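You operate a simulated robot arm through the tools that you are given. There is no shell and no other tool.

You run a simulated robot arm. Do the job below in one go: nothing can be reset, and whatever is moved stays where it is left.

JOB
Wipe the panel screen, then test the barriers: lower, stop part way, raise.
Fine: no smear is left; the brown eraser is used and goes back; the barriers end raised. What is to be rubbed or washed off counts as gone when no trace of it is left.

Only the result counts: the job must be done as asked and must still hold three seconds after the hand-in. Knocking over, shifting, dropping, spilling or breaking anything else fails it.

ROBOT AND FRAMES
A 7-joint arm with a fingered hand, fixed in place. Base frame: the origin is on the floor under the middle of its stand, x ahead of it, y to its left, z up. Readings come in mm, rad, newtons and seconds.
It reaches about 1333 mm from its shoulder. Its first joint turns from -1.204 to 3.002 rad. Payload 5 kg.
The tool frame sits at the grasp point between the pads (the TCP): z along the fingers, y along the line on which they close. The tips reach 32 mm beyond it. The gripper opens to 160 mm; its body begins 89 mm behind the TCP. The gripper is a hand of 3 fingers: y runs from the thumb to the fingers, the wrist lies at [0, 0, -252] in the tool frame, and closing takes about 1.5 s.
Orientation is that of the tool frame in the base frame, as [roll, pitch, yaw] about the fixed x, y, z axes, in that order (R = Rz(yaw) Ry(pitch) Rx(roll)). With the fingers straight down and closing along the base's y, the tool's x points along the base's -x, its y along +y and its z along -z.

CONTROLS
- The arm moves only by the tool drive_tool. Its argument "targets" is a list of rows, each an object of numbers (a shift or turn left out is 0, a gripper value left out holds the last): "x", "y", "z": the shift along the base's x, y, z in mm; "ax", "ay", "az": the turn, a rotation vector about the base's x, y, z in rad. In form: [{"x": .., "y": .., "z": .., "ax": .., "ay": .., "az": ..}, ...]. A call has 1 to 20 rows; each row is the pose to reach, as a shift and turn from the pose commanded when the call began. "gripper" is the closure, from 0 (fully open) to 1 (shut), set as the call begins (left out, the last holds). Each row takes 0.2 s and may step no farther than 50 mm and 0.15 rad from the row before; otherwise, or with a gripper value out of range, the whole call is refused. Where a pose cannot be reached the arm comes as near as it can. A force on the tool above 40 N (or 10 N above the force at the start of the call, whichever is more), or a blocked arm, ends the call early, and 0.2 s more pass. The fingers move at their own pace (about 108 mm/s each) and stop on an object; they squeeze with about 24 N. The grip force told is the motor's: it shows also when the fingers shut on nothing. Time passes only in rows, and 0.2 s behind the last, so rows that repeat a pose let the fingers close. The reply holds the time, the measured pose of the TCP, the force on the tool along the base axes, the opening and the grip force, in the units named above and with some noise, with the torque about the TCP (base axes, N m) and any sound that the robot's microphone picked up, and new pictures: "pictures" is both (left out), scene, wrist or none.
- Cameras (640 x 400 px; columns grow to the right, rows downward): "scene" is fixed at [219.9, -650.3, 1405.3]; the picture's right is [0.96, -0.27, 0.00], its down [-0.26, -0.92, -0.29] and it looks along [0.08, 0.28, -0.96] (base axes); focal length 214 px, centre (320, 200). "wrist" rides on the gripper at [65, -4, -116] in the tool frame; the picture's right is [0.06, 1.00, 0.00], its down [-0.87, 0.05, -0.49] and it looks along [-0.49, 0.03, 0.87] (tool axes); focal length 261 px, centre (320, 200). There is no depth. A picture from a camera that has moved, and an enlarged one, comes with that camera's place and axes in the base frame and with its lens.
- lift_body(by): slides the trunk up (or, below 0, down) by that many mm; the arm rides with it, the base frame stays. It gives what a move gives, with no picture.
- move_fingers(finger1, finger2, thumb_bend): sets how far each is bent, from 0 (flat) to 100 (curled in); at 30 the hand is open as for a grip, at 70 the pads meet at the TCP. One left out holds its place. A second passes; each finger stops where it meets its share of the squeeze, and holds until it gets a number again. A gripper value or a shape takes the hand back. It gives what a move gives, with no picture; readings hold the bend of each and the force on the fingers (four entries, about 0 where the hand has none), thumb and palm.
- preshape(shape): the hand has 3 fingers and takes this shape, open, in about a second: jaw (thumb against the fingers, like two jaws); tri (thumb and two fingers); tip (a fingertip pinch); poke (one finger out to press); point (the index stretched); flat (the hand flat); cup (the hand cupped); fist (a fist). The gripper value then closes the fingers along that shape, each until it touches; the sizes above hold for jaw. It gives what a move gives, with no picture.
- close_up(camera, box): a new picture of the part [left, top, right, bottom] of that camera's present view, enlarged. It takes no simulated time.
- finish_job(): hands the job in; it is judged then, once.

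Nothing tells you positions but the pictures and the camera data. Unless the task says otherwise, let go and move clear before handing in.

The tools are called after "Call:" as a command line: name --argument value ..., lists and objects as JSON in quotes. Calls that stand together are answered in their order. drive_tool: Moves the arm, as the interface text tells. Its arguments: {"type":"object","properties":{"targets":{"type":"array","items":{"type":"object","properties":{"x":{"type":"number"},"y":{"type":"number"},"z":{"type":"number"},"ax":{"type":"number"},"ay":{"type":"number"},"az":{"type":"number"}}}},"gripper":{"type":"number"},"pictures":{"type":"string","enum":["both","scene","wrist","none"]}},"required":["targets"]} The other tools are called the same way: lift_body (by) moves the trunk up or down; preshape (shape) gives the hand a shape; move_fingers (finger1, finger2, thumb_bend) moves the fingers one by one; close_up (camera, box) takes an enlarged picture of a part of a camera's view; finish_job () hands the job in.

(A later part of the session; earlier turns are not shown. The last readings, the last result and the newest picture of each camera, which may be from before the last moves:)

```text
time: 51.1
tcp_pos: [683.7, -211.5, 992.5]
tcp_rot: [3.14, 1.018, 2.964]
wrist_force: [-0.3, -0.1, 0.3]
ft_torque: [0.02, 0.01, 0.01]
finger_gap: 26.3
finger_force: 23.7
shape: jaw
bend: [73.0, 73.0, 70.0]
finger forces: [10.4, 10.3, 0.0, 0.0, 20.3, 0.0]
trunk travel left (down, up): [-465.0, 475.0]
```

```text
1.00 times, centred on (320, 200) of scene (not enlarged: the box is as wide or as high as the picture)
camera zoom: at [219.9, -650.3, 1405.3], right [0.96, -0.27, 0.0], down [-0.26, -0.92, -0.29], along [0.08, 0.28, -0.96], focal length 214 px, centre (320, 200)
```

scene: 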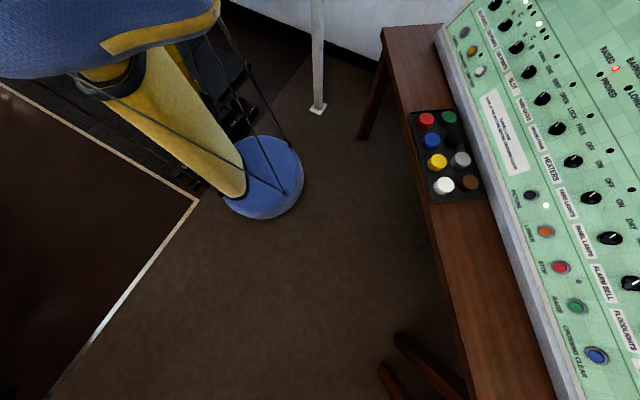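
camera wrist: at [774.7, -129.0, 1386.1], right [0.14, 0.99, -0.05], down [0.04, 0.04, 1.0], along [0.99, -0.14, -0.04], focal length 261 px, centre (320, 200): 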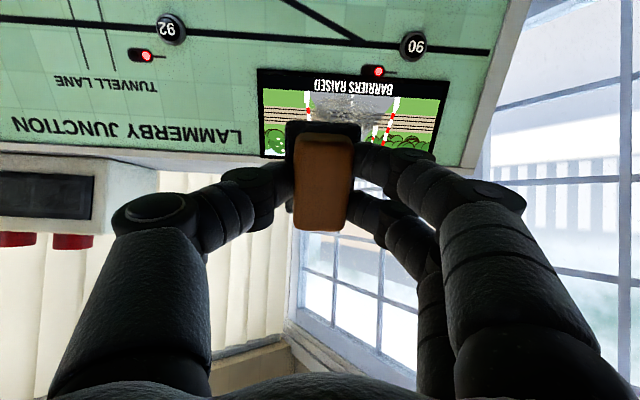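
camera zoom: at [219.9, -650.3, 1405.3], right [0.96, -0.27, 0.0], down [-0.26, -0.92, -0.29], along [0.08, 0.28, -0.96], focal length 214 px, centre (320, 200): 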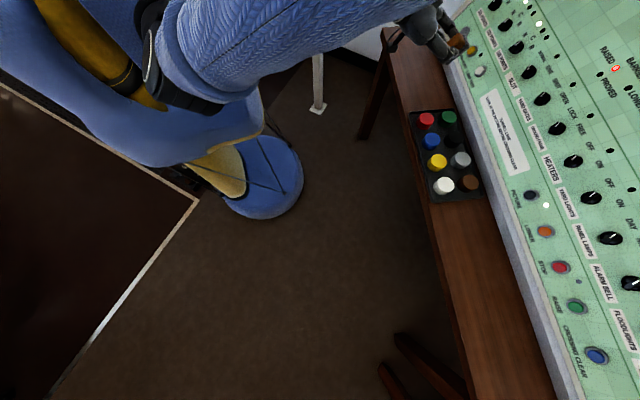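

Call:
close_up --camera "scene" --box '[0, 0, 320, 200]'

Call:
close_up --camera "scene" --box '[280, 0, 520, 150]'

```text
2.00 times, centred on (160, 100) of scene
camera zoom: at [219.9, -650.3, 1405.3], right [0.96, -0.27, 0.0], down [-0.26, -0.92, -0.29], along [0.08, 0.28, -0.96], focal length 429 px, centre (640, 400)
```

zoom: 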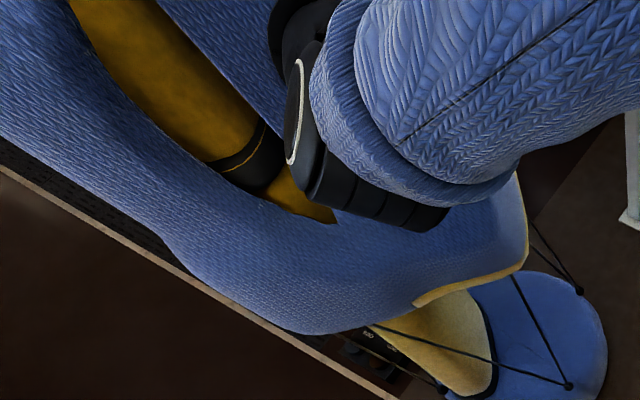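

```text
2.67 times, centred on (400, 75) of scene
camera zoom: at [219.9, -650.3, 1405.3], right [0.96, -0.27, 0.0], down [-0.26, -0.92, -0.29], along [0.08, 0.28, -0.96], focal length 572 px, centre (107, 533)
```

zoom: 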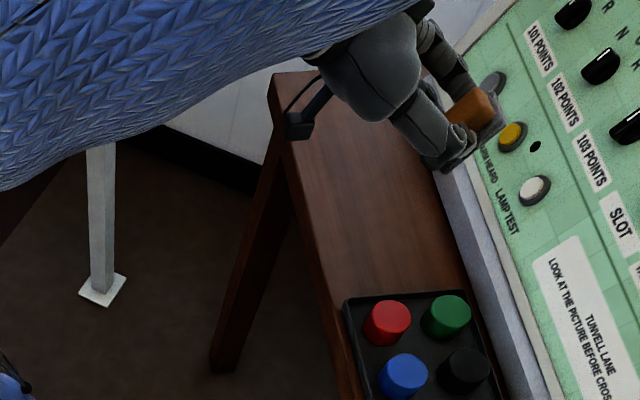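

The arm now shows a straight sleeve forward from an elbow near (70, -295, 1165). I'll try the approach with this low trunk: straight up first, then forward to the screen standoff.

Call:
drive_tool --targets '[{"z": 42}, {"z": 84}, {"z": 126}, {"z": 168}, {"z": 210}, {"z": 252}, {"z": 294}, {"z": 334}, {"x": 41, "y": 10, "z": 334}, {"x": 82, "y": 20, "z": 334}, {"x": 123, "y": 31, "z": 334}, {"x": 164, "y": 42, "z": 334}, {"x": 205, "y": 53, "z": 334}, {"x": 246, "y": 63, "z": 334}, {"x": 287, "y": 74, "z": 334}, {"x": 328, "y": 85, "z": 334}, {"x": 366, "y": 95, "z": 334}]' --pictures "both"

```text
time: 54.7
tcp_pos: [976.1, -211.6, 1294.4]
tcp_rot: [3.135, 1.022, 2.964]
wrist_force: [-0.7, 0.5, -0.3]
ft_torque: [0.02, 0.04, -0.03]
finger_gap: 26.2
finger_force: 23.7
shape: jaw
bend: [73.0, 73.0, 70.0]
finger forces: [10.3, 10.3, 0.1, 0.1, 20.4, 0.0]
out of reach, approached as far as the arm can: row 12, 13, 14, 15, 16, 17
trunk travel left (down, up): [-465.0, 475.0]
camera wrist: at [844.0, -193.0, 1298.7], right [0.14, 0.99, -0.05], down [0.04, 0.04, 1.0], along [0.99, -0.14, -0.03], focal length 261 px, centre (320, 200)
```

scene: 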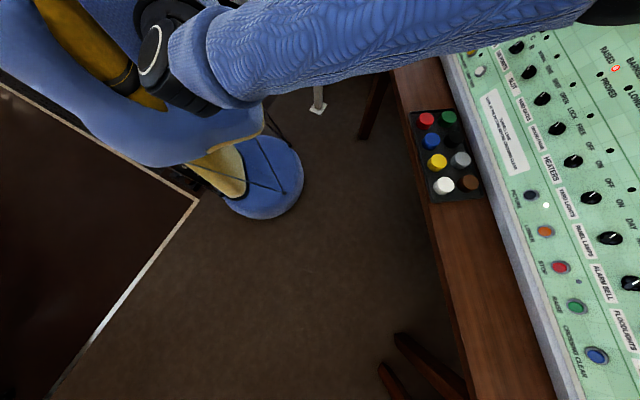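
wrist: 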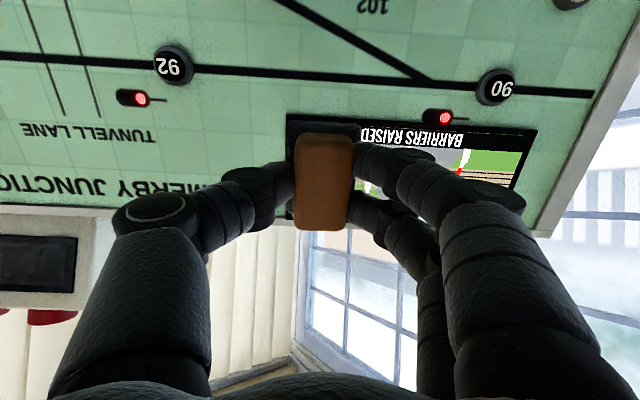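

The scene view shows the elbow hanging out low to the right, so the wrist has to bend about 90° and hits its limit. I'll retreat with the fingers down, then tilt the tool backwards to force the elbow up.

Call:
drive_tool --targets '[{"x": -40, "y": -15}, {"x": -80, "y": -30}, {"x": -115, "y": -45, "ax": 0.02, "ay": 0.112}, {"x": -150, "y": -60, "ax": 0.04, "ay": 0.224}, {"x": -185, "y": -75, "ax": 0.061, "ay": 0.336}, {"x": -220, "y": -90, "ax": 0.081, "ay": 0.448}, {"x": -255, "y": -105, "ax": 0.101, "ay": 0.56}, {"x": -290, "y": -125, "ax": 0.121, "ay": 0.672}, {"x": -320, "y": -145, "ax": 0.142, "ay": 0.784}, {"x": -350, "y": -165, "ax": 0.162, "ay": 0.896}, {"x": -376, "y": -190, "ax": 0.182, "ay": 1.007}, {"x": -376, "y": -190, "ax": 0.182, "ay": 1.007}]' --pictures "scene"

```text
time: 57.3
tcp_pos: [593.6, -401.6, 1260.7]
tcp_rot: [3.122, 0.017, 2.962]
wrist_force: [0.1, -0.6, -1.2]
ft_torque: [-0.02, -0.02, 0.0]
finger_gap: 26.1
finger_force: 24.3
shape: jaw
bend: [73.0, 73.0, 70.0]
finger forces: [10.1, 10.0, 0.1, 0.0, 20.1, 0.0]
out of reach, approached as far as the arm can: row 10, 11, 12
trunk travel left (down, up): [-465.0, 475.0]
```

scene: 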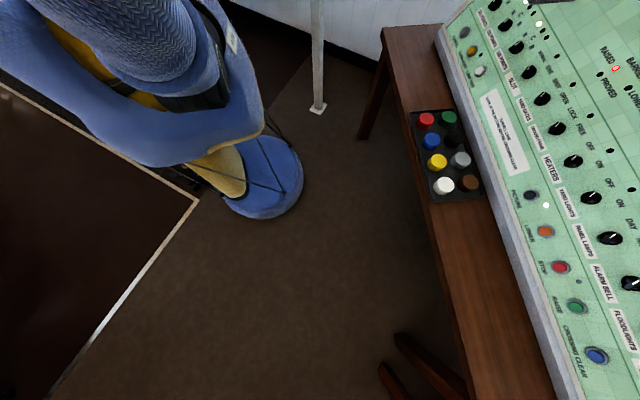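

The upper arm now points up from the shoulder, so the elbow is raised. Now I'll rotate only the wrist, swinging the tool up to face the panel while the wrist point stays in place.

Call:
drive_tool --targets '[{"x": 31.7, "y": -5.7, "z": 2.1, "ax": -0.0228, "ay": -0.126}, {"x": 62.8, "y": -11.4, "z": 8.2, "ax": -0.0456, "ay": -0.252}, {"x": 92.9, "y": -16.8, "z": 18.3, "ax": -0.0684, "ay": -0.378}, {"x": 121.5, "y": -22, "z": 32.3, "ax": -0.0911, "ay": -0.504}, {"x": 148.1, "y": -26.8, "z": 49.9, "ax": -0.1139, "ay": -0.63}, {"x": 172.3, "y": -31.2, "z": 70.7, "ax": -0.1367, "ay": -0.756}, {"x": 193.6, "y": -35, "z": 94.6, "ax": -0.1595, "ay": -0.882}, {"x": 211.7, "y": -38.3, "z": 120.8, "ax": -0.182, "ay": -1.007}, {"x": 211.7, "y": -38.3, "z": 120.8, "ax": -0.182, "ay": -1.007}]' --pictures "both"

```text
time: 59.3
tcp_pos: [806.4, -440.7, 1379.0]
tcp_rot: [3.139, 1.022, 2.966]
wrist_force: [-0.2, -0.3, -0.9]
ft_torque: [-0.02, -0.02, 0.05]
finger_gap: 25.8
finger_force: 24.1
shape: jaw
bend: [73.0, 73.0, 70.0]
finger forces: [10.1, 10.1, 0.0, 0.1, 20.0, 0.0]
trunk travel left (down, up): [-465.0, 475.0]
camera wrist: at [674.0, -421.6, 1384.8], right [0.14, 0.99, -0.05], down [0.04, 0.05, 1.0], along [0.99, -0.14, -0.04], focal length 261 px, centre (320, 200)
```

scene: 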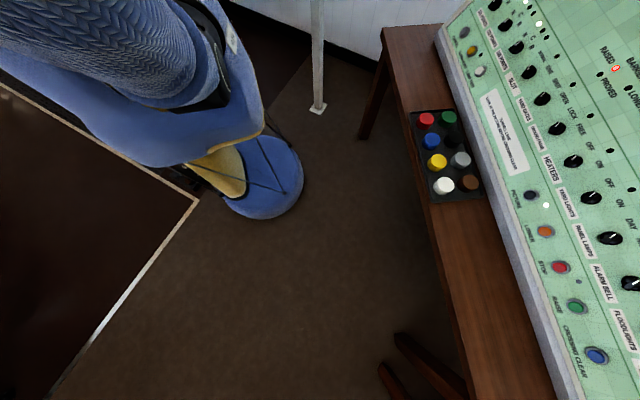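
wrist: 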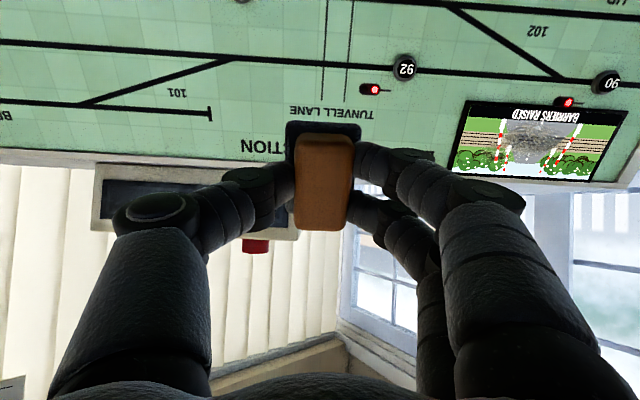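

Call:
close_up --camera "wrist" --box '[240, 100, 400, 250]'

Call:
close_up --camera "wrist" --box '[440, 90, 640, 200]'

```text
2.67 times, centred on (320, 175) of wrist
camera zoom: at [674.0, -421.6, 1384.8], right [0.14, 0.99, -0.05], down [0.04, 0.05, 1.0], along [0.99, -0.14, -0.04], focal length 695 px, centre (320, 267)
```

zoom: 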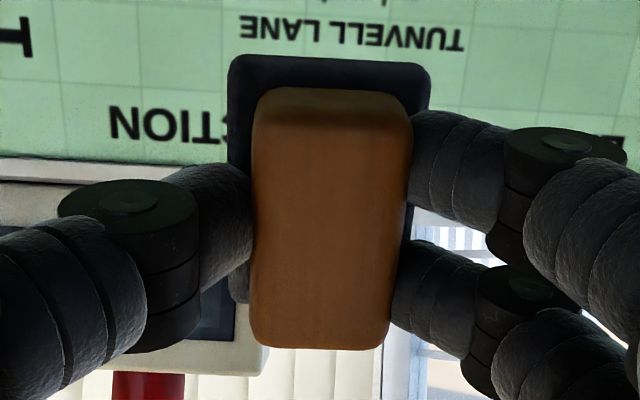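

```text
3.20 times, centred on (540, 145) of wrist
camera zoom: at [674.0, -421.6, 1384.8], right [0.14, 0.99, -0.05], down [0.04, 0.05, 1.0], along [0.99, -0.14, -0.04], focal length 834 px, centre (-384, 376)
```

zoom: 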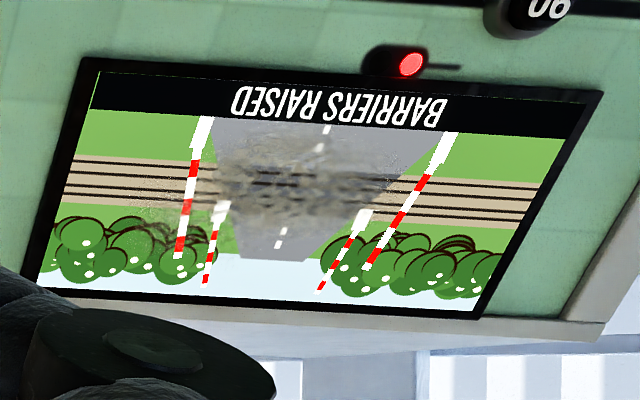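

The eraser grip is sound and the smear shows clearly, spanning the middle and left of the screen (y from -216 to -80). I'll raise the trunk 200 mm and come down to a 100 mm standoff in front of the screen.

Call:
lift_body --by 200

Call:
drive_tool --targets '[{"x": 22, "y": 30, "z": -23}, {"x": 44, "y": 60, "z": -46}, {"x": 67, "y": 90, "z": -69}, {"x": 89, "y": 120, "z": -92}, {"x": 112, "y": 151, "z": -115}, {"x": 134, "y": 181, "z": -138}, {"x": 156, "y": 211, "z": -161}, {"x": 179, "y": 241, "z": -184}, {"x": 201, "y": 271, "z": -207}, {"x": 224, "y": 301, "z": -230}, {"x": 246, "y": 332, "z": -254}, {"x": 246, "y": 332, "z": -254}]' --pictures "wrist"

```text
time: 61.4
tcp_pos: [806.8, -441.4, 1579.5]
tcp_rot: [3.14, 1.019, 2.964]
wrist_force: [-0.2, -0.2, -0.2]
ft_torque: [0.0, 0.01, -0.02]
finger_gap: 26.2
finger_force: 24.0
shape: jaw
bend: [73.0, 73.0, 70.0]
finger forces: [10.0, 10.0, 0.0, 0.0, 20.0, 0.0]
trunk travel left (down, up): [-665.0, 275.0]
```

```text
time: 64.0
tcp_pos: [991.6, -181.4, 1367.5]
tcp_rot: [3.137, 1.021, 2.964]
wrist_force: [-1.3, 0.6, -0.4]
ft_torque: [0.01, 0.03, -0.02]
finger_gap: 25.7
finger_force: 23.8
shape: jaw
bend: [73.0, 73.0, 70.0]
finger forces: [10.2, 10.1, 0.1, 0.1, 20.3, 0.0]
out of reach, approached as far as the arm can: row 9, 10, 11, 12
trunk travel left (down, up): [-665.0, 275.0]
camera wrist: at [858.3, -162.6, 1371.2], right [0.14, 0.99, -0.05], down [0.04, 0.05, 1.0], along [0.99, -0.14, -0.03], focal length 261 px, centre (320, 200)
```

wrist: 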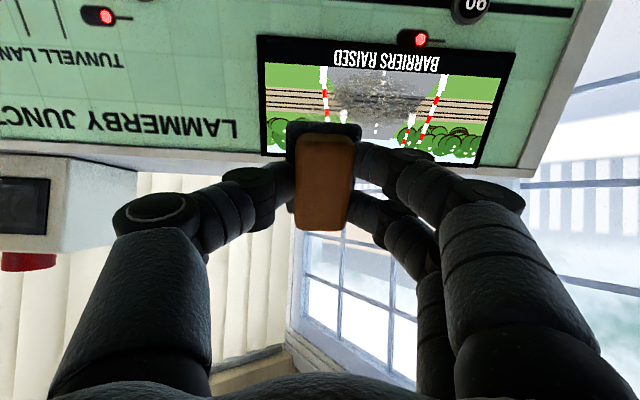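

Call:
close_up --camera "scene" --box '[0, 0, 640, 400]'

```text
1.00 times, centred on (320, 200) of scene (not enlarged: the box is as wide or as high as the picture)
camera zoom: at [219.9, -650.3, 1405.3], right [0.96, -0.27, 0.0], down [-0.26, -0.92, -0.29], along [0.08, 0.28, -0.96], focal length 214 px, centre (320, 200)
```

zoom: 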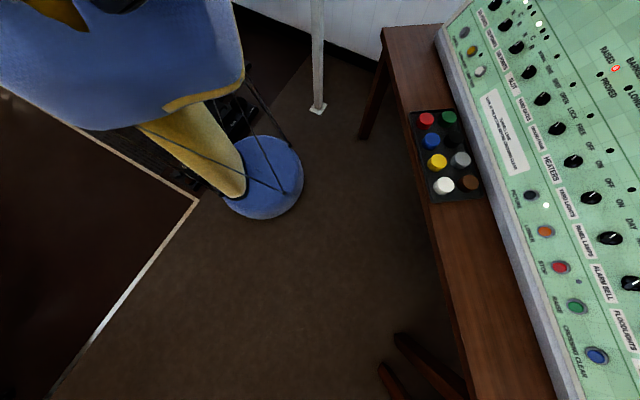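

The same boundary again. The elbow seems to drop to the right during the forward move, so I'll go back to the fingers-down pose with a low trunk. Then I'll approach with the fingers kept mostly down, which forces the elbow to stay up, and tilt only at the end.

Call:
drive_tool --targets '[{"x": -27.3, "y": -19.5, "z": 0.1, "ax": 0.0152, "ay": 0.0839}, {"x": -56, "y": -38.7, "z": 1.2, "ax": 0.0303, "ay": 0.1678}, {"x": -86.1, "y": -57.6, "z": 3.6, "ax": 0.0455, "ay": 0.2516}, {"x": -117.4, "y": -76.3, "z": 7.3, "ax": 0.0607, "ay": 0.3355}, {"x": -149.9, "y": -94.8, "z": 12.4, "ax": 0.0759, "ay": 0.4194}, {"x": -183.3, "y": -113.2, "z": 19, "ax": 0.091, "ay": 0.5033}, {"x": -217.7, "y": -131.3, "z": 27.2, "ax": 0.1062, "ay": 0.5872}, {"x": -252.8, "y": -149.4, "z": 37, "ax": 0.1214, "ay": 0.6711}, {"x": -288.5, "y": -167.4, "z": 48.7, "ax": 0.1366, "ay": 0.7549}, {"x": -324.7, "y": -185.1, "z": 62.1, "ax": 0.1517, "ay": 0.8389}, {"x": -361.1, "y": -202.9, "z": 77.2, "ax": 0.1669, "ay": 0.9227}, {"x": -397.7, "y": -220.7, "z": 94.2, "ax": 0.1821, "ay": 1.0066}]' --pictures "none"

Call:
lift_body --by -200

Call:
close_up --camera "scene" --box '[0, 0, 640, 400]'

```text
time: 66.6
tcp_pos: [589.4, -406.5, 1451.4]
tcp_rot: [3.135, 0.003, 2.963]
wrist_force: [-0.8, -0.5, -0.4]
ft_torque: [-0.02, -0.02, -0.02]
finger_gap: 25.7
finger_force: 23.6
shape: jaw
bend: [73.0, 73.0, 70.0]
finger forces: [10.0, 9.9, 0.1, 0.1, 19.8, 0.1]
out of reach, approached as far as the arm can: row 12
trunk travel left (down, up): [-665.0, 275.0]
```

```text
time: 68.8
tcp_pos: [591.8, -406.5, 1251.8]
tcp_rot: [3.135, 0.003, 2.963]
wrist_force: [-0.3, 0.5, -0.6]
ft_torque: [-0.03, 0.0, 0.02]
finger_gap: 25.6
finger_force: 23.5
shape: jaw
bend: [73.0, 73.0, 70.0]
finger forces: [9.8, 9.8, 0.1, 0.0, 19.8, 0.0]
trunk travel left (down, up): [-465.0, 475.0]
```

```text
1.00 times, centred on (320, 200) of scene (not enlarged: the box is as wide or as high as the picture)
camera zoom: at [219.9, -650.3, 1405.3], right [0.96, -0.27, 0.0], down [-0.26, -0.92, -0.29], along [0.08, 0.28, -0.96], focal length 214 px, centre (320, 200)
```

zoom: 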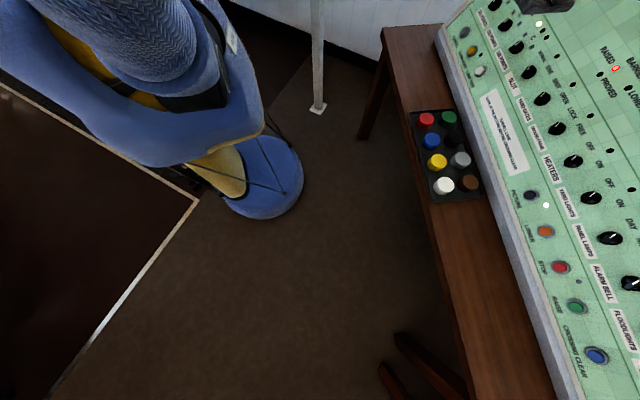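

The upper arm is vertical again, elbow up. Now I'll tilt slightly (0.4 rad) and move the wrist left and forward at this low trunk height.

Call:
drive_tool --targets '[{"x": 33, "y": -6, "z": 2.2, "ax": -0.0237, "ay": -0.1312}, {"x": 65.3, "y": -11.8, "z": 8.9, "ax": -0.0475, "ay": -0.2624}, {"x": 96.6, "y": -17.5, "z": 19.9, "ax": -0.0712, "ay": -0.3936}, {"x": 124, "y": 19.6, "z": 14.6, "ax": -0.0712, "ay": -0.3936}, {"x": 151.8, "y": 56.7, "z": 9.3, "ax": -0.0712, "ay": -0.3936}, {"x": 179.4, "y": 93.8, "z": 4, "ax": -0.0712, "ay": -0.3936}, {"x": 207, "y": 130.9, "z": -1.3, "ax": -0.0712, "ay": -0.3936}, {"x": 234.6, "y": 168, "z": -6.6, "ax": -0.0712, "ay": -0.3936}, {"x": 262.2, "y": 205.1, "z": -11.9, "ax": -0.0712, "ay": -0.3936}, {"x": 289.8, "y": 242.2, "z": -17.2, "ax": -0.0712, "ay": -0.3936}, {"x": 317.4, "y": 279.3, "z": -22.5, "ax": -0.0712, "ay": -0.3936}, {"x": 344.6, "y": 316.5, "z": -28, "ax": -0.0712, "ay": -0.3936}]' --pictures "both"

```text
time: 71.4
tcp_pos: [849.2, -202.7, 1168.1]
tcp_rot: [3.097, 0.42, 2.964]
wrist_force: [0.6, 0.0, -0.9]
ft_torque: [-0.01, 0.01, 0.02]
finger_gap: 25.8
finger_force: 24.0
shape: jaw
bend: [73.0, 73.0, 70.0]
finger forces: [10.2, 10.2, 0.0, 0.0, 20.1, 0.0]
out of reach, approached as far as the arm can: row 8, 9, 10, 11, 12
trunk travel left (down, up): [-465.0, 475.0]
camera wrist: at [742.5, -192.4, 1246.5], right [0.1, 0.99, 0.02], down [0.59, -0.07, 0.81], along [0.8, -0.07, -0.59], focal length 261 px, centre (320, 200)
```

scene: 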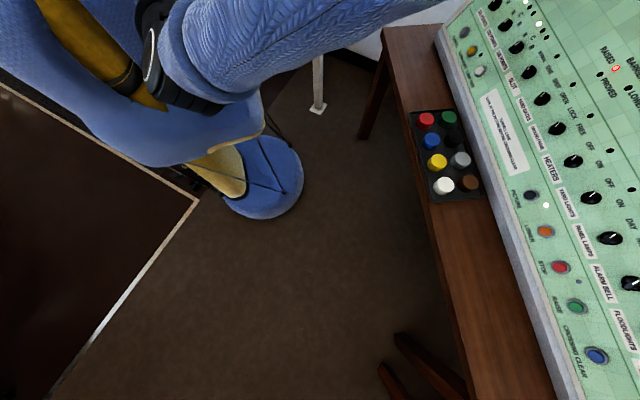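
wrist: 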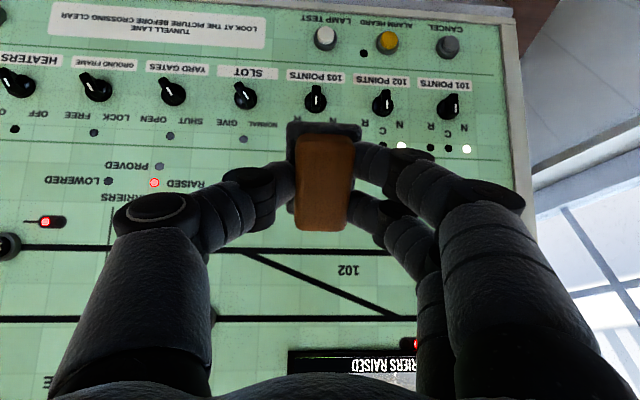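

The upper arm points forward and the first joint is probably at its -1.204 limit in a raised-elbow branch. I need to flip to the lowered-elbow branch. I'll retreat, raise the trunk, and bring the hand low and to the right in free space so the upper arm passes through straight-out-right.

Call:
drive_tool --targets '[{"x": -25, "y": -32, "z": 0}, {"x": -50, "y": -64, "z": 0}, {"x": -75, "y": -96, "z": 0}, {"x": -100, "y": -128, "z": 0}, {"x": -130, "y": -160, "z": 0}, {"x": -160, "y": -192, "z": 0}, {"x": -190, "y": -224, "z": -5}, {"x": -220, "y": -256, "z": -10}, {"x": -250, "y": -288, "z": -15}, {"x": -280, "y": -320, "z": -20}, {"x": -290, "y": -357, "z": -20}]' --pictures "none"

Call:
lift_body --by 380

```text
time: 73.8
tcp_pos: [562.2, -563.2, 1148.5]
tcp_rot: [3.132, 0.404, 2.963]
wrist_force: [0.2, -0.5, -0.1]
ft_torque: [0.01, -0.03, 0.03]
finger_gap: 25.6
finger_force: 24.5
shape: jaw
bend: [73.0, 73.0, 70.0]
finger forces: [10.1, 10.0, 0.0, 0.0, 20.1, 0.0]
trunk travel left (down, up): [-465.0, 475.0]
```

```text
time: 77.5
tcp_pos: [562.0, -563.3, 1528.4]
tcp_rot: [3.132, 0.403, 2.963]
wrist_force: [-0.2, 0.0, -0.5]
ft_torque: [0.05, 0.03, -0.02]
finger_gap: 25.7
finger_force: 24.1
shape: jaw
bend: [73.0, 73.0, 70.0]
finger forces: [10.1, 10.1, 0.0, 0.0, 20.0, 0.1]
trunk travel left (down, up): [-845.0, 95.0]
```

The trunk is high now. I'll bring the hand down in the free space in front of the desk, keeping well short of the desk edge (x≈590 to 620).

Call:
drive_tool --targets '[{"x": -12, "y": -6, "z": -45}, {"x": -24, "y": -12, "z": -90}, {"x": -36, "y": -18, "z": -135}, {"x": -48, "y": -24, "z": -180}, {"x": -60, "y": -30, "z": -225}, {"x": -72, "y": -36, "z": -270}, {"x": -84, "y": -42, "z": -315}, {"x": -96, "y": -48, "z": -360}, {"x": -108, "y": -54, "z": -405}, {"x": -120, "y": -60, "z": -450}, {"x": -130, "y": -66, "z": -495}, {"x": -140, "y": -72, "z": -540}, {"x": -145, "y": -78, "z": -585}, {"x": -145, "y": -84, "z": -630}, {"x": -145, "y": -90, "z": -675}, {"x": -145, "y": -90, "z": -720}]' --pictures "both"

```text
time: 80.9
tcp_pos: [418.2, -653.0, 807.0]
tcp_rot: [3.131, 0.402, 2.964]
wrist_force: [-0.9, -0.8, -1.4]
ft_torque: [-0.01, 0.01, -0.01]
finger_gap: 25.5
finger_force: 24.4
shape: jaw
bend: [73.0, 73.0, 70.0]
finger forces: [10.0, 10.0, 0.0, 0.1, 20.1, 0.1]
trunk travel left (down, up): [-845.0, 95.0]
camera wrist: at [312.6, -638.7, 888.7], right [0.12, 0.99, -0.02], down [0.61, -0.06, 0.79], along [0.79, -0.1, -0.61], focal length 261 px, centre (320, 200)
```

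scene: 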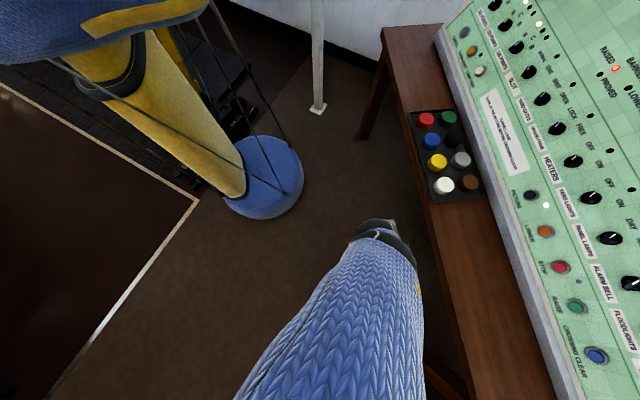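
wrist: 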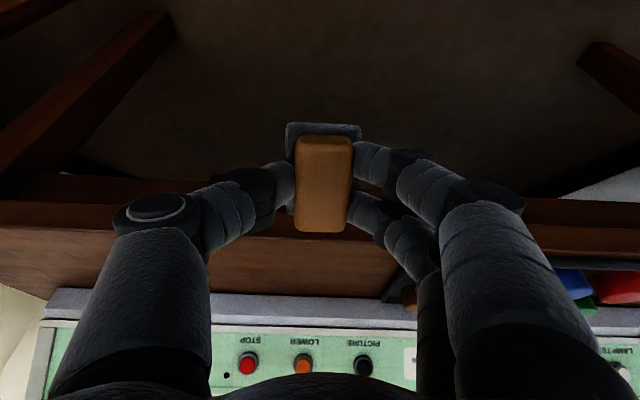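

The arm is now straight out to the right near the crossover, with the forearm clearly visible and nothing touching. I'll swing the tool upward about the wrist, which forces the elbow down into the other branch.

Call:
drive_tool --targets '[{"x": 30.1, "y": -5.4, "z": 15.4, "ax": -0.0242, "ay": -0.1338}, {"x": 57.8, "y": -10.5, "z": 34.9, "ax": -0.0484, "ay": -0.2676}, {"x": 82.7, "y": -15, "z": 58, "ax": -0.0726, "ay": -0.4015}, {"x": 104.3, "y": -18.9, "z": 84.3, "ax": -0.0968, "ay": -0.5353}, {"x": 122.2, "y": -22.1, "z": 113.4, "ax": -0.121, "ay": -0.6691}, {"x": 136, "y": -24.6, "z": 144.6, "ax": -0.1452, "ay": -0.8029}, {"x": 145.5, "y": -26.3, "z": 177.4, "ax": -0.1695, "ay": -0.9368}, {"x": 150.6, "y": -27.2, "z": 211.3, "ax": -0.1937, "ay": -1.0706}, {"x": 151.1, "y": -27.3, "z": 245.5, "ax": -0.2179, "ay": -1.2044}, {"x": 147, "y": -26.6, "z": 279.5, "ax": -0.2421, "ay": -1.3382}, {"x": 138.4, "y": -25, "z": 312.6, "ax": -0.2663, "ay": -1.472}]' --pictures "both"

```text
time: 83.5
tcp_pos: [599.7, -678.0, 1205.0]
tcp_rot: [0.048, 1.08, -0.127]
wrist_force: [0.2, 0.1, -1.6]
ft_torque: [0.02, 0.02, -0.01]
finger_gap: 25.6
finger_force: 24.4
shape: jaw
bend: [73.0, 73.0, 71.0]
finger forces: [10.1, 9.9, 0.1, 0.1, 20.0, 0.0]
trunk travel left (down, up): [-845.0, 95.0]
stopped in row 11: the arm was blocked; the commanded pose is now the measured one
camera wrist: at [529.4, -668.3, 1091.9], right [0.2, 0.98, -0.03], down [-0.82, 0.18, 0.54], along [0.53, -0.08, 0.84], focal length 261 px, centre (320, 200)
```

scene: 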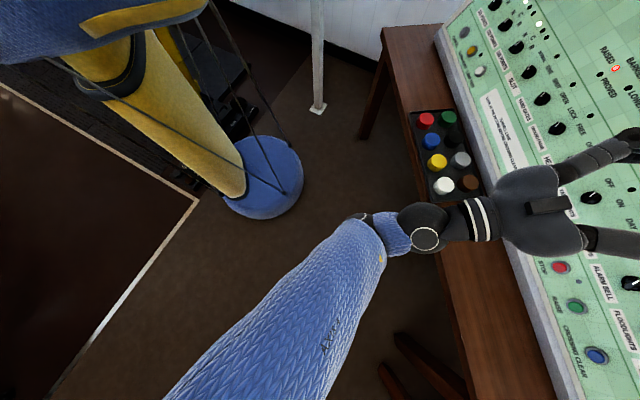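
wrist: 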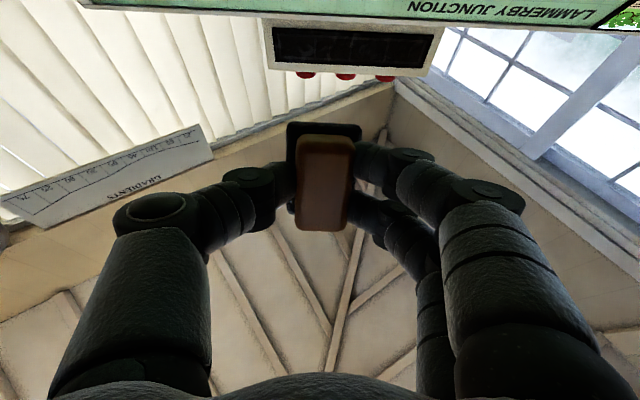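

The hand now points forward and slightly up, and the elbow has dropped behind to the right; the branch seems switched. No contact forces show. I'll level the tool and carry it left and forward in two stages.

Call:
drive_tool --targets '[{"x": 20, "y": 31, "z": 14, "ax": 0.015, "ay": 0.08}, {"x": 42, "y": 62, "z": 28, "ax": 0.029, "ay": 0.16}, {"x": 66, "y": 93, "z": 42, "ax": 0.044, "ay": 0.24}, {"x": 92, "y": 124, "z": 56, "ax": 0.058, "ay": 0.32}, {"x": 120, "y": 155, "z": 70, "ax": 0.073, "ay": 0.4}, {"x": 148, "y": 187, "z": 84, "ax": 0.087, "ay": 0.482}, {"x": 176, "y": 218, "z": 98, "ax": 0.087, "ay": 0.482}, {"x": 204, "y": 249, "z": 112, "ax": 0.087, "ay": 0.482}, {"x": 232, "y": 280, "z": 125, "ax": 0.087, "ay": 0.482}]' --pictures "scene"

```text
time: 85.5
tcp_pos: [834.8, -398.5, 1328.4]
tcp_rot: [1.693, 1.547, 1.513]
wrist_force: [0.9, 0.4, -0.1]
ft_torque: [0.0, -0.03, -0.04]
finger_gap: 25.6
finger_force: 24.0
shape: jaw
bend: [73.0, 73.0, 71.0]
finger forces: [10.0, 9.7, 0.0, 0.0, 19.9, 0.1]
trunk travel left (down, up): [-845.0, 95.0]
```

scene: 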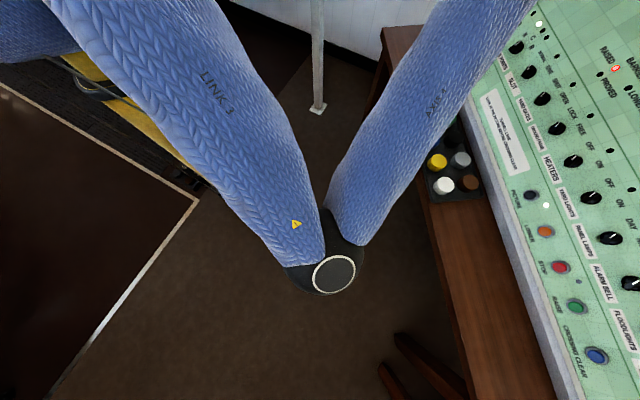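

The view now shows the elbow hanging low at about (240, -655, 960), so the arm is in the good branch. I'll continue left and forward to the spot off the screen.

Call:
drive_tool --targets '[{"x": 28, "y": 31, "z": 14}, {"x": 56, "y": 62, "z": 28}, {"x": 84, "y": 93, "z": 42}, {"x": 112, "y": 124, "z": 56}, {"x": 140, "y": 155, "z": 70}, {"x": 168, "y": 187, "z": 84}, {"x": 196, "y": 218, "z": 98}, {"x": 224, "y": 249, "z": 112}, {"x": 253, "y": 281, "z": 127}]' --pictures "both"

```text
time: 87.5
tcp_pos: [1090.1, -115.3, 1453.2]
tcp_rot: [1.637, 1.55, 1.458]
wrist_force: [0.2, 0.2, -0.8]
ft_torque: [0.02, 0.01, -0.03]
finger_gap: 25.6
finger_force: 24.6
shape: jaw
bend: [73.0, 73.0, 71.0]
finger forces: [10.0, 10.0, 0.0, 0.1, 20.0, 0.0]
trunk travel left (down, up): [-845.0, 95.0]
camera wrist: at [974.5, -96.6, 1388.3], right [0.18, 0.98, -0.04], down [-0.48, 0.12, 0.87], along [0.86, -0.14, 0.49], focal length 261 px, centre (320, 200)
```

scene: 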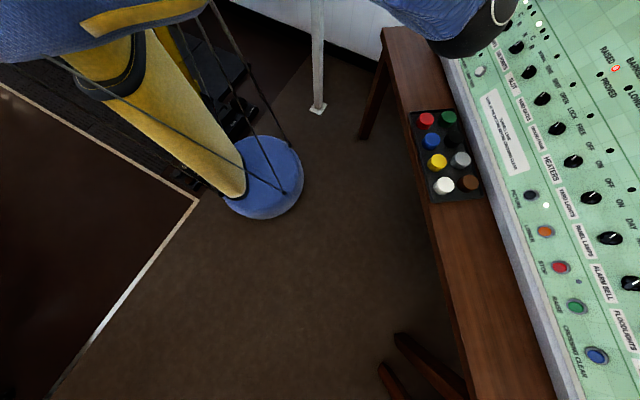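
wrist: 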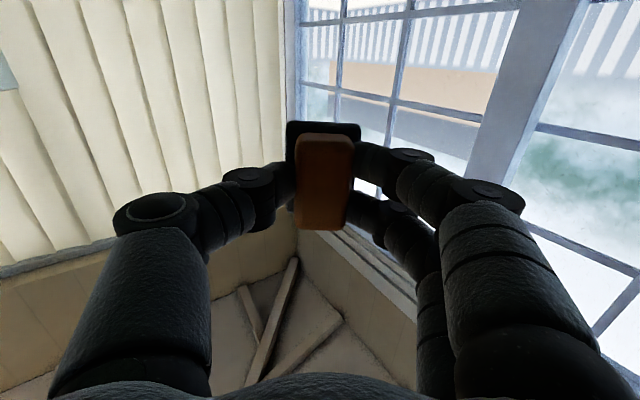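

The arm reached the spot off the screen easily this time. Now I'll swing the tool down about the wrist so it faces the screen square on, at about 100 mm standoff.

Call:
drive_tool --targets '[{"x": -1.5, "y": 0.3, "z": -27.5, "ax": 0.0154, "ay": 0.1085, "az": 0.0012}, {"x": -5.9, "y": 1.1, "z": -54.7, "ax": 0.0307, "ay": 0.2171, "az": 0.0023}, {"x": -13.3, "y": 2.4, "z": -81.3, "ax": 0.0461, "ay": 0.3256, "az": 0.0035}, {"x": -23.4, "y": 4.2, "z": -106.9, "ax": 0.0614, "ay": 0.4342, "az": 0.0046}, {"x": -36.3, "y": 6.6, "z": -131.2, "ax": 0.0768, "ay": 0.5427, "az": 0.0058}, {"x": -36.3, "y": 6.6, "z": -131.2, "ax": 0.0768, "ay": 0.5427, "az": 0.0058}]' --pictures "wrist"

```text
time: 88.9
tcp_pos: [1050.6, -110.1, 1323.0]
tcp_rot: [3.139, 1.022, 2.957]
wrist_force: [0.0, 0.1, -0.5]
ft_torque: [0.02, 0.03, 0.02]
finger_gap: 25.6
finger_force: 24.2
shape: jaw
bend: [73.0, 73.0, 71.0]
finger forces: [10.0, 9.8, 0.0, 0.1, 19.8, 0.1]
trunk travel left (down, up): [-845.0, 95.0]
camera wrist: at [918.8, -89.6, 1328.4], right [0.15, 0.99, -0.05], down [0.04, 0.05, 1.0], along [0.99, -0.15, -0.04], focal length 261 px, centre (320, 200)
```

wrist: 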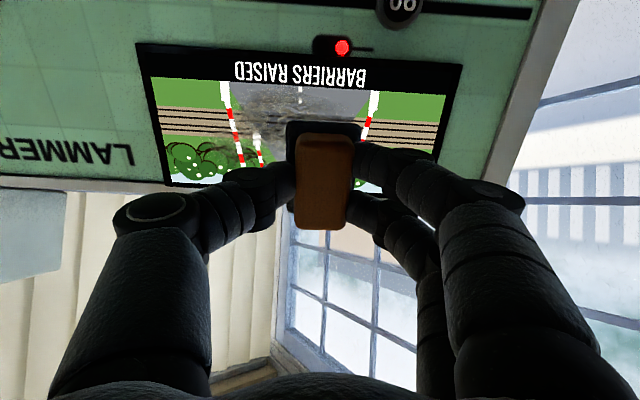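

The tool is square to the screen at the standoff. Comparing views, the screen surface is about 83 mm ahead of the felt. I'll close in 65 mm, then feel for contact in small steps.

Call:
drive_tool --targets '[{"x": 20, "y": -3.6, "z": -12.4}, {"x": 40, "y": -7.2, "z": -24.8}, {"x": 54.6, "y": -9.9, "z": -33.9}, {"x": 54.6, "y": -9.9, "z": -33.9}]' --pictures "wrist"

```text
time: 89.9
tcp_pos: [1104.8, -121.3, 1288.8]
tcp_rot: [3.138, 1.024, 2.959]
wrist_force: [-2.7, 1.5, 1.0]
ft_torque: [0.02, -0.11, 0.06]
finger_gap: 26.1
finger_force: 23.8
shape: jaw
bend: [73.0, 73.0, 71.0]
finger forces: [9.9, 11.6, 0.1, 0.1, 21.8, 0.0]
trunk travel left (down, up): [-845.0, 95.0]
camera wrist: at [972.0, -100.6, 1293.8], right [0.15, 0.99, -0.05], down [0.04, 0.05, 1.0], along [0.99, -0.15, -0.04], focal length 261 px, centre (320, 200)
```

wrist: 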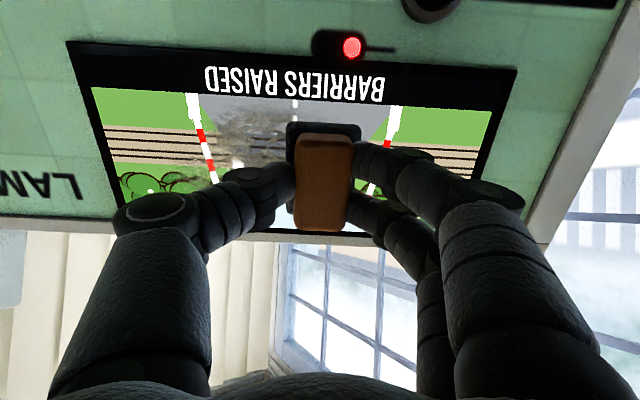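

There is light contact, about 3 N along the normal, and probably the eraser's upper end is touching first. I'll look closely before adjusting the angle.

Call:
close_up --camera "wrist" --box '[60, 20, 380, 260]'

Call:
close_up --camera "wrist" --box '[260, 100, 400, 250]'

```text
1.67 times, centred on (220, 140) of wrist
camera zoom: at [972.0, -100.6, 1293.8], right [0.15, 0.99, -0.05], down [0.04, 0.05, 1.0], along [0.99, -0.15, -0.04], focal length 434 px, centre (487, 300)
```

zoom: 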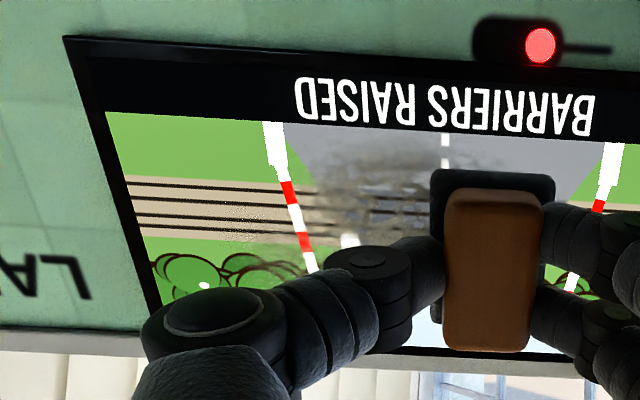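

```text
2.67 times, centred on (330, 175) of wrist
camera zoom: at [972.0, -100.6, 1293.8], right [0.15, 0.99, -0.05], down [0.04, 0.05, 1.0], along [0.99, -0.15, -0.04], focal length 695 px, centre (293, 267)
```

zoom: 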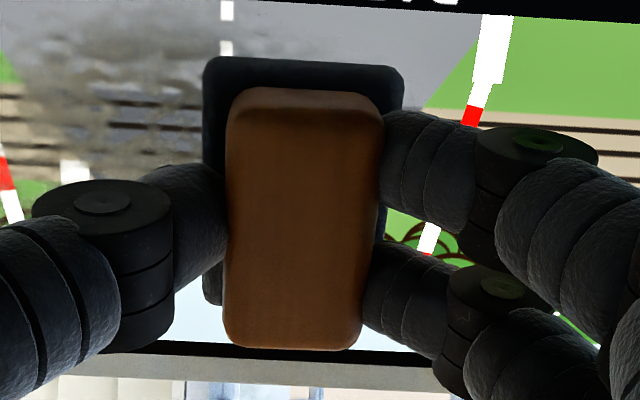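

The screen is about 3° steeper than I assumed, so the felt's upper end touched first. I'll back off a few mm, pitch the tool by 0.05 rad, and move to the right-hand start position (u≈+55).

Call:
drive_tool --targets '[{"x": -8, "y": 1.5, "z": 4.5}, {"x": -8, "y": 1.5, "z": 4.5, "ax": -0.0089, "ay": -0.0492}, {"x": 0, "y": 38.2, "z": 8.5, "ax": -0.0089, "ay": -0.0492}, {"x": 0, "y": 38.2, "z": 8.5, "ax": -0.0089, "ay": -0.0492}]' --pictures "wrist"

Call:
close_up --camera "wrist" --box '[60, 20, 540, 320]'

```text
time: 90.9
tcp_pos: [1105.5, -84.5, 1298.2]
tcp_rot: [3.137, 1.072, 2.955]
wrist_force: [-1.0, -0.1, -0.5]
ft_torque: [-0.04, -0.01, 0.0]
finger_gap: 25.5
finger_force: 23.9
shape: jaw
bend: [73.0, 73.0, 71.0]
finger forces: [10.2, 11.1, 0.0, 0.0, 21.2, 0.2]
trunk travel left (down, up): [-845.0, 95.0]
camera wrist: at [973.2, -64.6, 1296.0], right [0.15, 0.99, -0.05], down [-0.01, 0.05, 1.0], along [0.99, -0.15, 0.01], focal length 261 px, centre (320, 200)
```

wrist: 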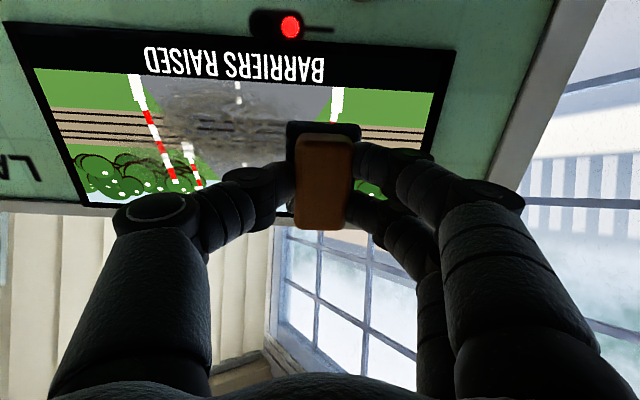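

```text
1.33 times, centred on (300, 170) of wrist
camera zoom: at [973.2, -64.6, 1296.0], right [0.15, 0.99, -0.05], down [-0.01, 0.05, 1.0], along [0.99, -0.15, 0.01], focal length 348 px, centre (347, 240)
```

zoom: 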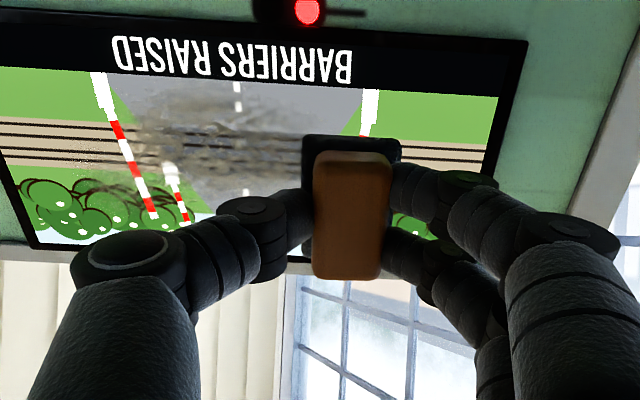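

The felt is clear of the glass by about 10 mm at the right side, aligned within the bezel. I'll feel for contact slowly.

Call:
drive_tool --targets '[{"x": 3.1, "y": -0.6, "z": -4.7}, {"x": 5.7, "y": -1.1, "z": -6.1}, {"x": 7.5, "y": -1.4, "z": -7.1}, {"x": 7.5, "y": -1.4, "z": -7.1}]' --pictures "none"

```text
time: 91.9
tcp_pos: [1113.6, -83.4, 1292.9]
tcp_rot: [3.139, 1.074, 2.958]
wrist_force: [-4.2, -0.5, 2.5]
ft_torque: [0.03, 0.01, 0.08]
finger_gap: 26.3
finger_force: 24.0
shape: jaw
bend: [73.0, 73.0, 71.0]
finger forces: [10.7, 11.1, 0.0, 0.0, 22.3, 0.0]
trunk travel left (down, up): [-845.0, 95.0]
```

Contact is about 4.7 N, with the left edge of the felt touching first and the pitch balanced. I'll correct the yaw by 0.03 rad and press again.

Call:
drive_tool --targets '[{"x": -2.6, "y": 0.5, "z": 1.4}, {"x": -2.6, "y": 0.5, "z": 1.4, "az": 0.03}, {"x": 0, "y": 0, "z": 0, "az": 0.03}, {"x": 0.9, "y": -0.2, "z": -0.5, "az": 0.03}, {"x": 0.9, "y": -0.2, "z": -0.5, "az": 0.03}]' --pictures "none"

```text
time: 93.1
tcp_pos: [1113.0, -83.6, 1290.9]
tcp_rot: [3.14, 1.072, 2.987]
wrist_force: [-1.8, 0.6, 0.2]
ft_torque: [-0.02, -0.02, 0.04]
finger_gap: 26.0
finger_force: 24.1
shape: jaw
bend: [73.0, 73.0, 71.0]
finger forces: [10.7, 11.2, 0.1, 0.0, 21.8, 0.1]
trunk travel left (down, up): [-845.0, 95.0]
```

Call:
drive_tool --targets '[{"x": 0.9, "y": -0.2, "z": -0.5}, {"x": 1.8, "y": -0.3, "z": -1}, {"x": 2.6, "y": -0.5, "z": -1.4}, {"x": 2.6, "y": -0.5, "z": -1.4}]' --pictures "none"

```text
time: 94.1
tcp_pos: [1114.1, -83.3, 1290.8]
tcp_rot: [3.139, 1.073, 2.988]
wrist_force: [-15.0, 3.0, 5.0]
ft_torque: [0.01, 0.05, 0.04]
finger_gap: 26.1
finger_force: 23.4
shape: jaw
bend: [73.0, 73.0, 71.0]
finger forces: [12.0, 12.5, 0.0, 0.0, 24.5, 0.1]
trunk travel left (down, up): [-845.0, 95.0]
```

The felt is now flat on the glass, with the pressure centred at about 16 N. I'll ease off 1 mm and sweep along the screen in short segments, watching the force.

Call:
drive_tool --targets '[{"x": -0.9, "y": 0.2, "z": 0.5}, {"x": -2.4, "y": -9.7, "z": 0.5}, {"x": -4, "y": -19.6, "z": 0.5}, {"x": -5.5, "y": -29.5, "z": 0.5}, {"x": -7, "y": -39.3, "z": 0.5}, {"x": -8.6, "y": -49.2, "z": 0.5}]' --pictures "wrist"

Call:
close_up --camera "wrist" --box '[60, 20, 540, 320]'

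```text
time: 95.5
tcp_pos: [1106.5, -132.8, 1290.9]
tcp_rot: [3.138, 1.074, 2.988]
wrist_force: [-12.6, 7.2, 6.9]
ft_torque: [0.11, -0.02, 0.23]
finger_gap: 26.5
finger_force: 23.7
shape: jaw
bend: [73.0, 73.0, 71.0]
finger forces: [12.9, 13.1, 0.0, 0.0, 21.5, 0.1]
trunk travel left (down, up): [-845.0, 95.0]
camera wrist: at [973.2, -116.5, 1289.1], right [0.12, 0.99, -0.05], down [-0.01, 0.05, 1.0], along [0.99, -0.12, 0.02], focal length 261 px, centre (320, 200)
```

wrist: 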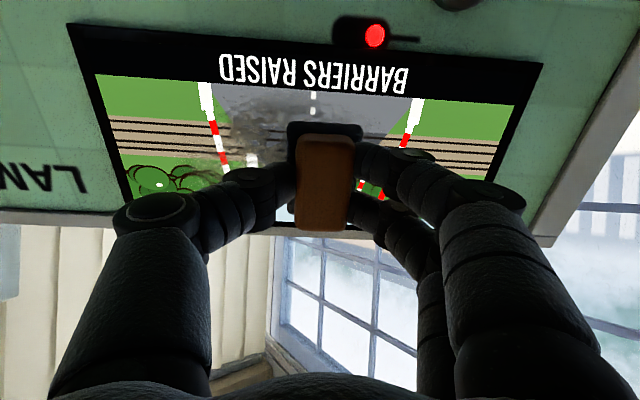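

```text
1.33 times, centred on (300, 170) of wrist
camera zoom: at [973.2, -116.5, 1289.1], right [0.12, 0.99, -0.05], down [-0.01, 0.05, 1.0], along [0.99, -0.12, 0.02], focal length 348 px, centre (347, 240)
```

zoom: 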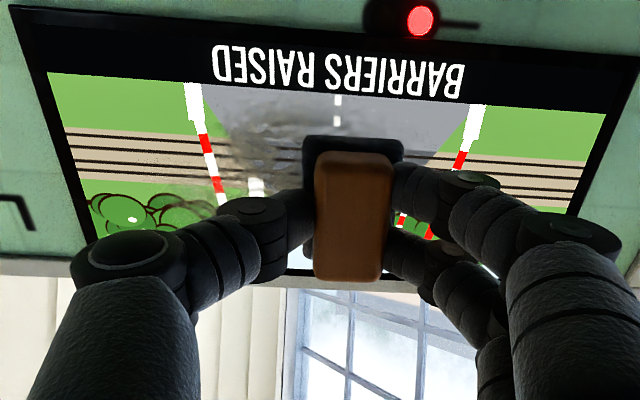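

It is clearing: the area to the right of the eraser is clean. I'll ease off slightly and continue sweeping left.

Call:
drive_tool --targets '[{"x": -0.7, "y": 0.1, "z": 0.4}, {"x": -2.4, "y": -9.7, "z": 0.4}, {"x": -4.2, "y": -19.6, "z": 0.4}, {"x": -5.9, "y": -29.4, "z": 0.4}, {"x": -7.6, "y": -39.3, "z": 0.4}, {"x": -9.3, "y": -49.1, "z": 0.4}]' --pictures "none"

```text
time: 96.9
tcp_pos: [1098.4, -182.0, 1292.1]
tcp_rot: [3.14, 1.075, 2.991]
wrist_force: [-12.3, 7.0, 5.3]
ft_torque: [0.13, 0.02, 0.26]
finger_gap: 26.8
finger_force: 24.5
shape: jaw
bend: [73.0, 73.0, 71.0]
finger forces: [13.0, 13.2, 0.1, 0.0, 21.1, 0.0]
trunk travel left (down, up): [-845.0, 95.0]
```

Call:
drive_tool --targets '[{"x": -0.6, "y": 0.1, "z": 0.3}, {"x": -2.3, "y": -9.7, "z": 0.3}, {"x": -4.1, "y": -19.6, "z": 0.3}, {"x": -5.8, "y": -29.4, "z": 0.3}, {"x": -7.5, "y": -39.3, "z": 0.3}, {"x": -8, "y": -41.5, "z": 0.3}]' --pictures "wrist"

Call:
close_up --camera "wrist" --box '[160, 0, 640, 300]'

```text
time: 98.3
tcp_pos: [1088.4, -223.0, 1290.1]
tcp_rot: [3.14, 1.072, 2.988]
wrist_force: [-6.8, 3.8, 4.4]
ft_torque: [0.09, -0.05, 0.18]
finger_gap: 26.6
finger_force: 24.0
shape: jaw
bend: [73.0, 73.0, 71.0]
finger forces: [12.3, 12.4, 0.0, 0.0, 21.5, 0.0]
trunk travel left (down, up): [-845.0, 95.0]
camera wrist: at [956.9, -207.4, 1289.1], right [0.12, 0.99, -0.05], down [-0.01, 0.06, 1.0], along [0.99, -0.12, 0.02], focal length 261 px, centre (320, 200)
```

wrist: 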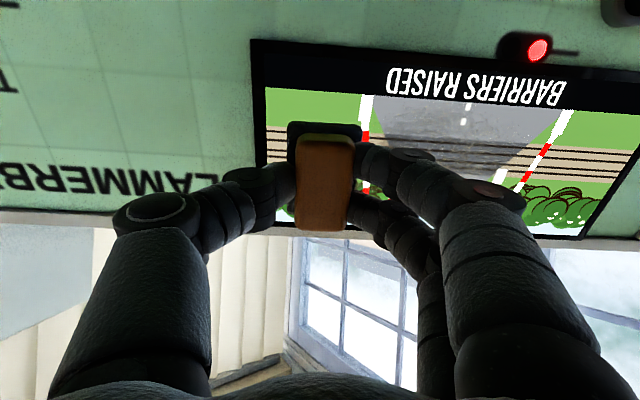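

```text
1.33 times, centred on (400, 150) of wrist
camera zoom: at [956.9, -207.4, 1289.1], right [0.12, 0.99, -0.05], down [-0.01, 0.06, 1.0], along [0.99, -0.12, 0.02], focal length 348 px, centre (213, 267)
```

zoom: 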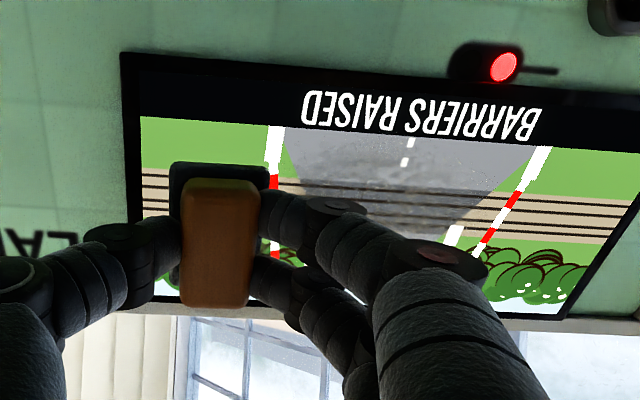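

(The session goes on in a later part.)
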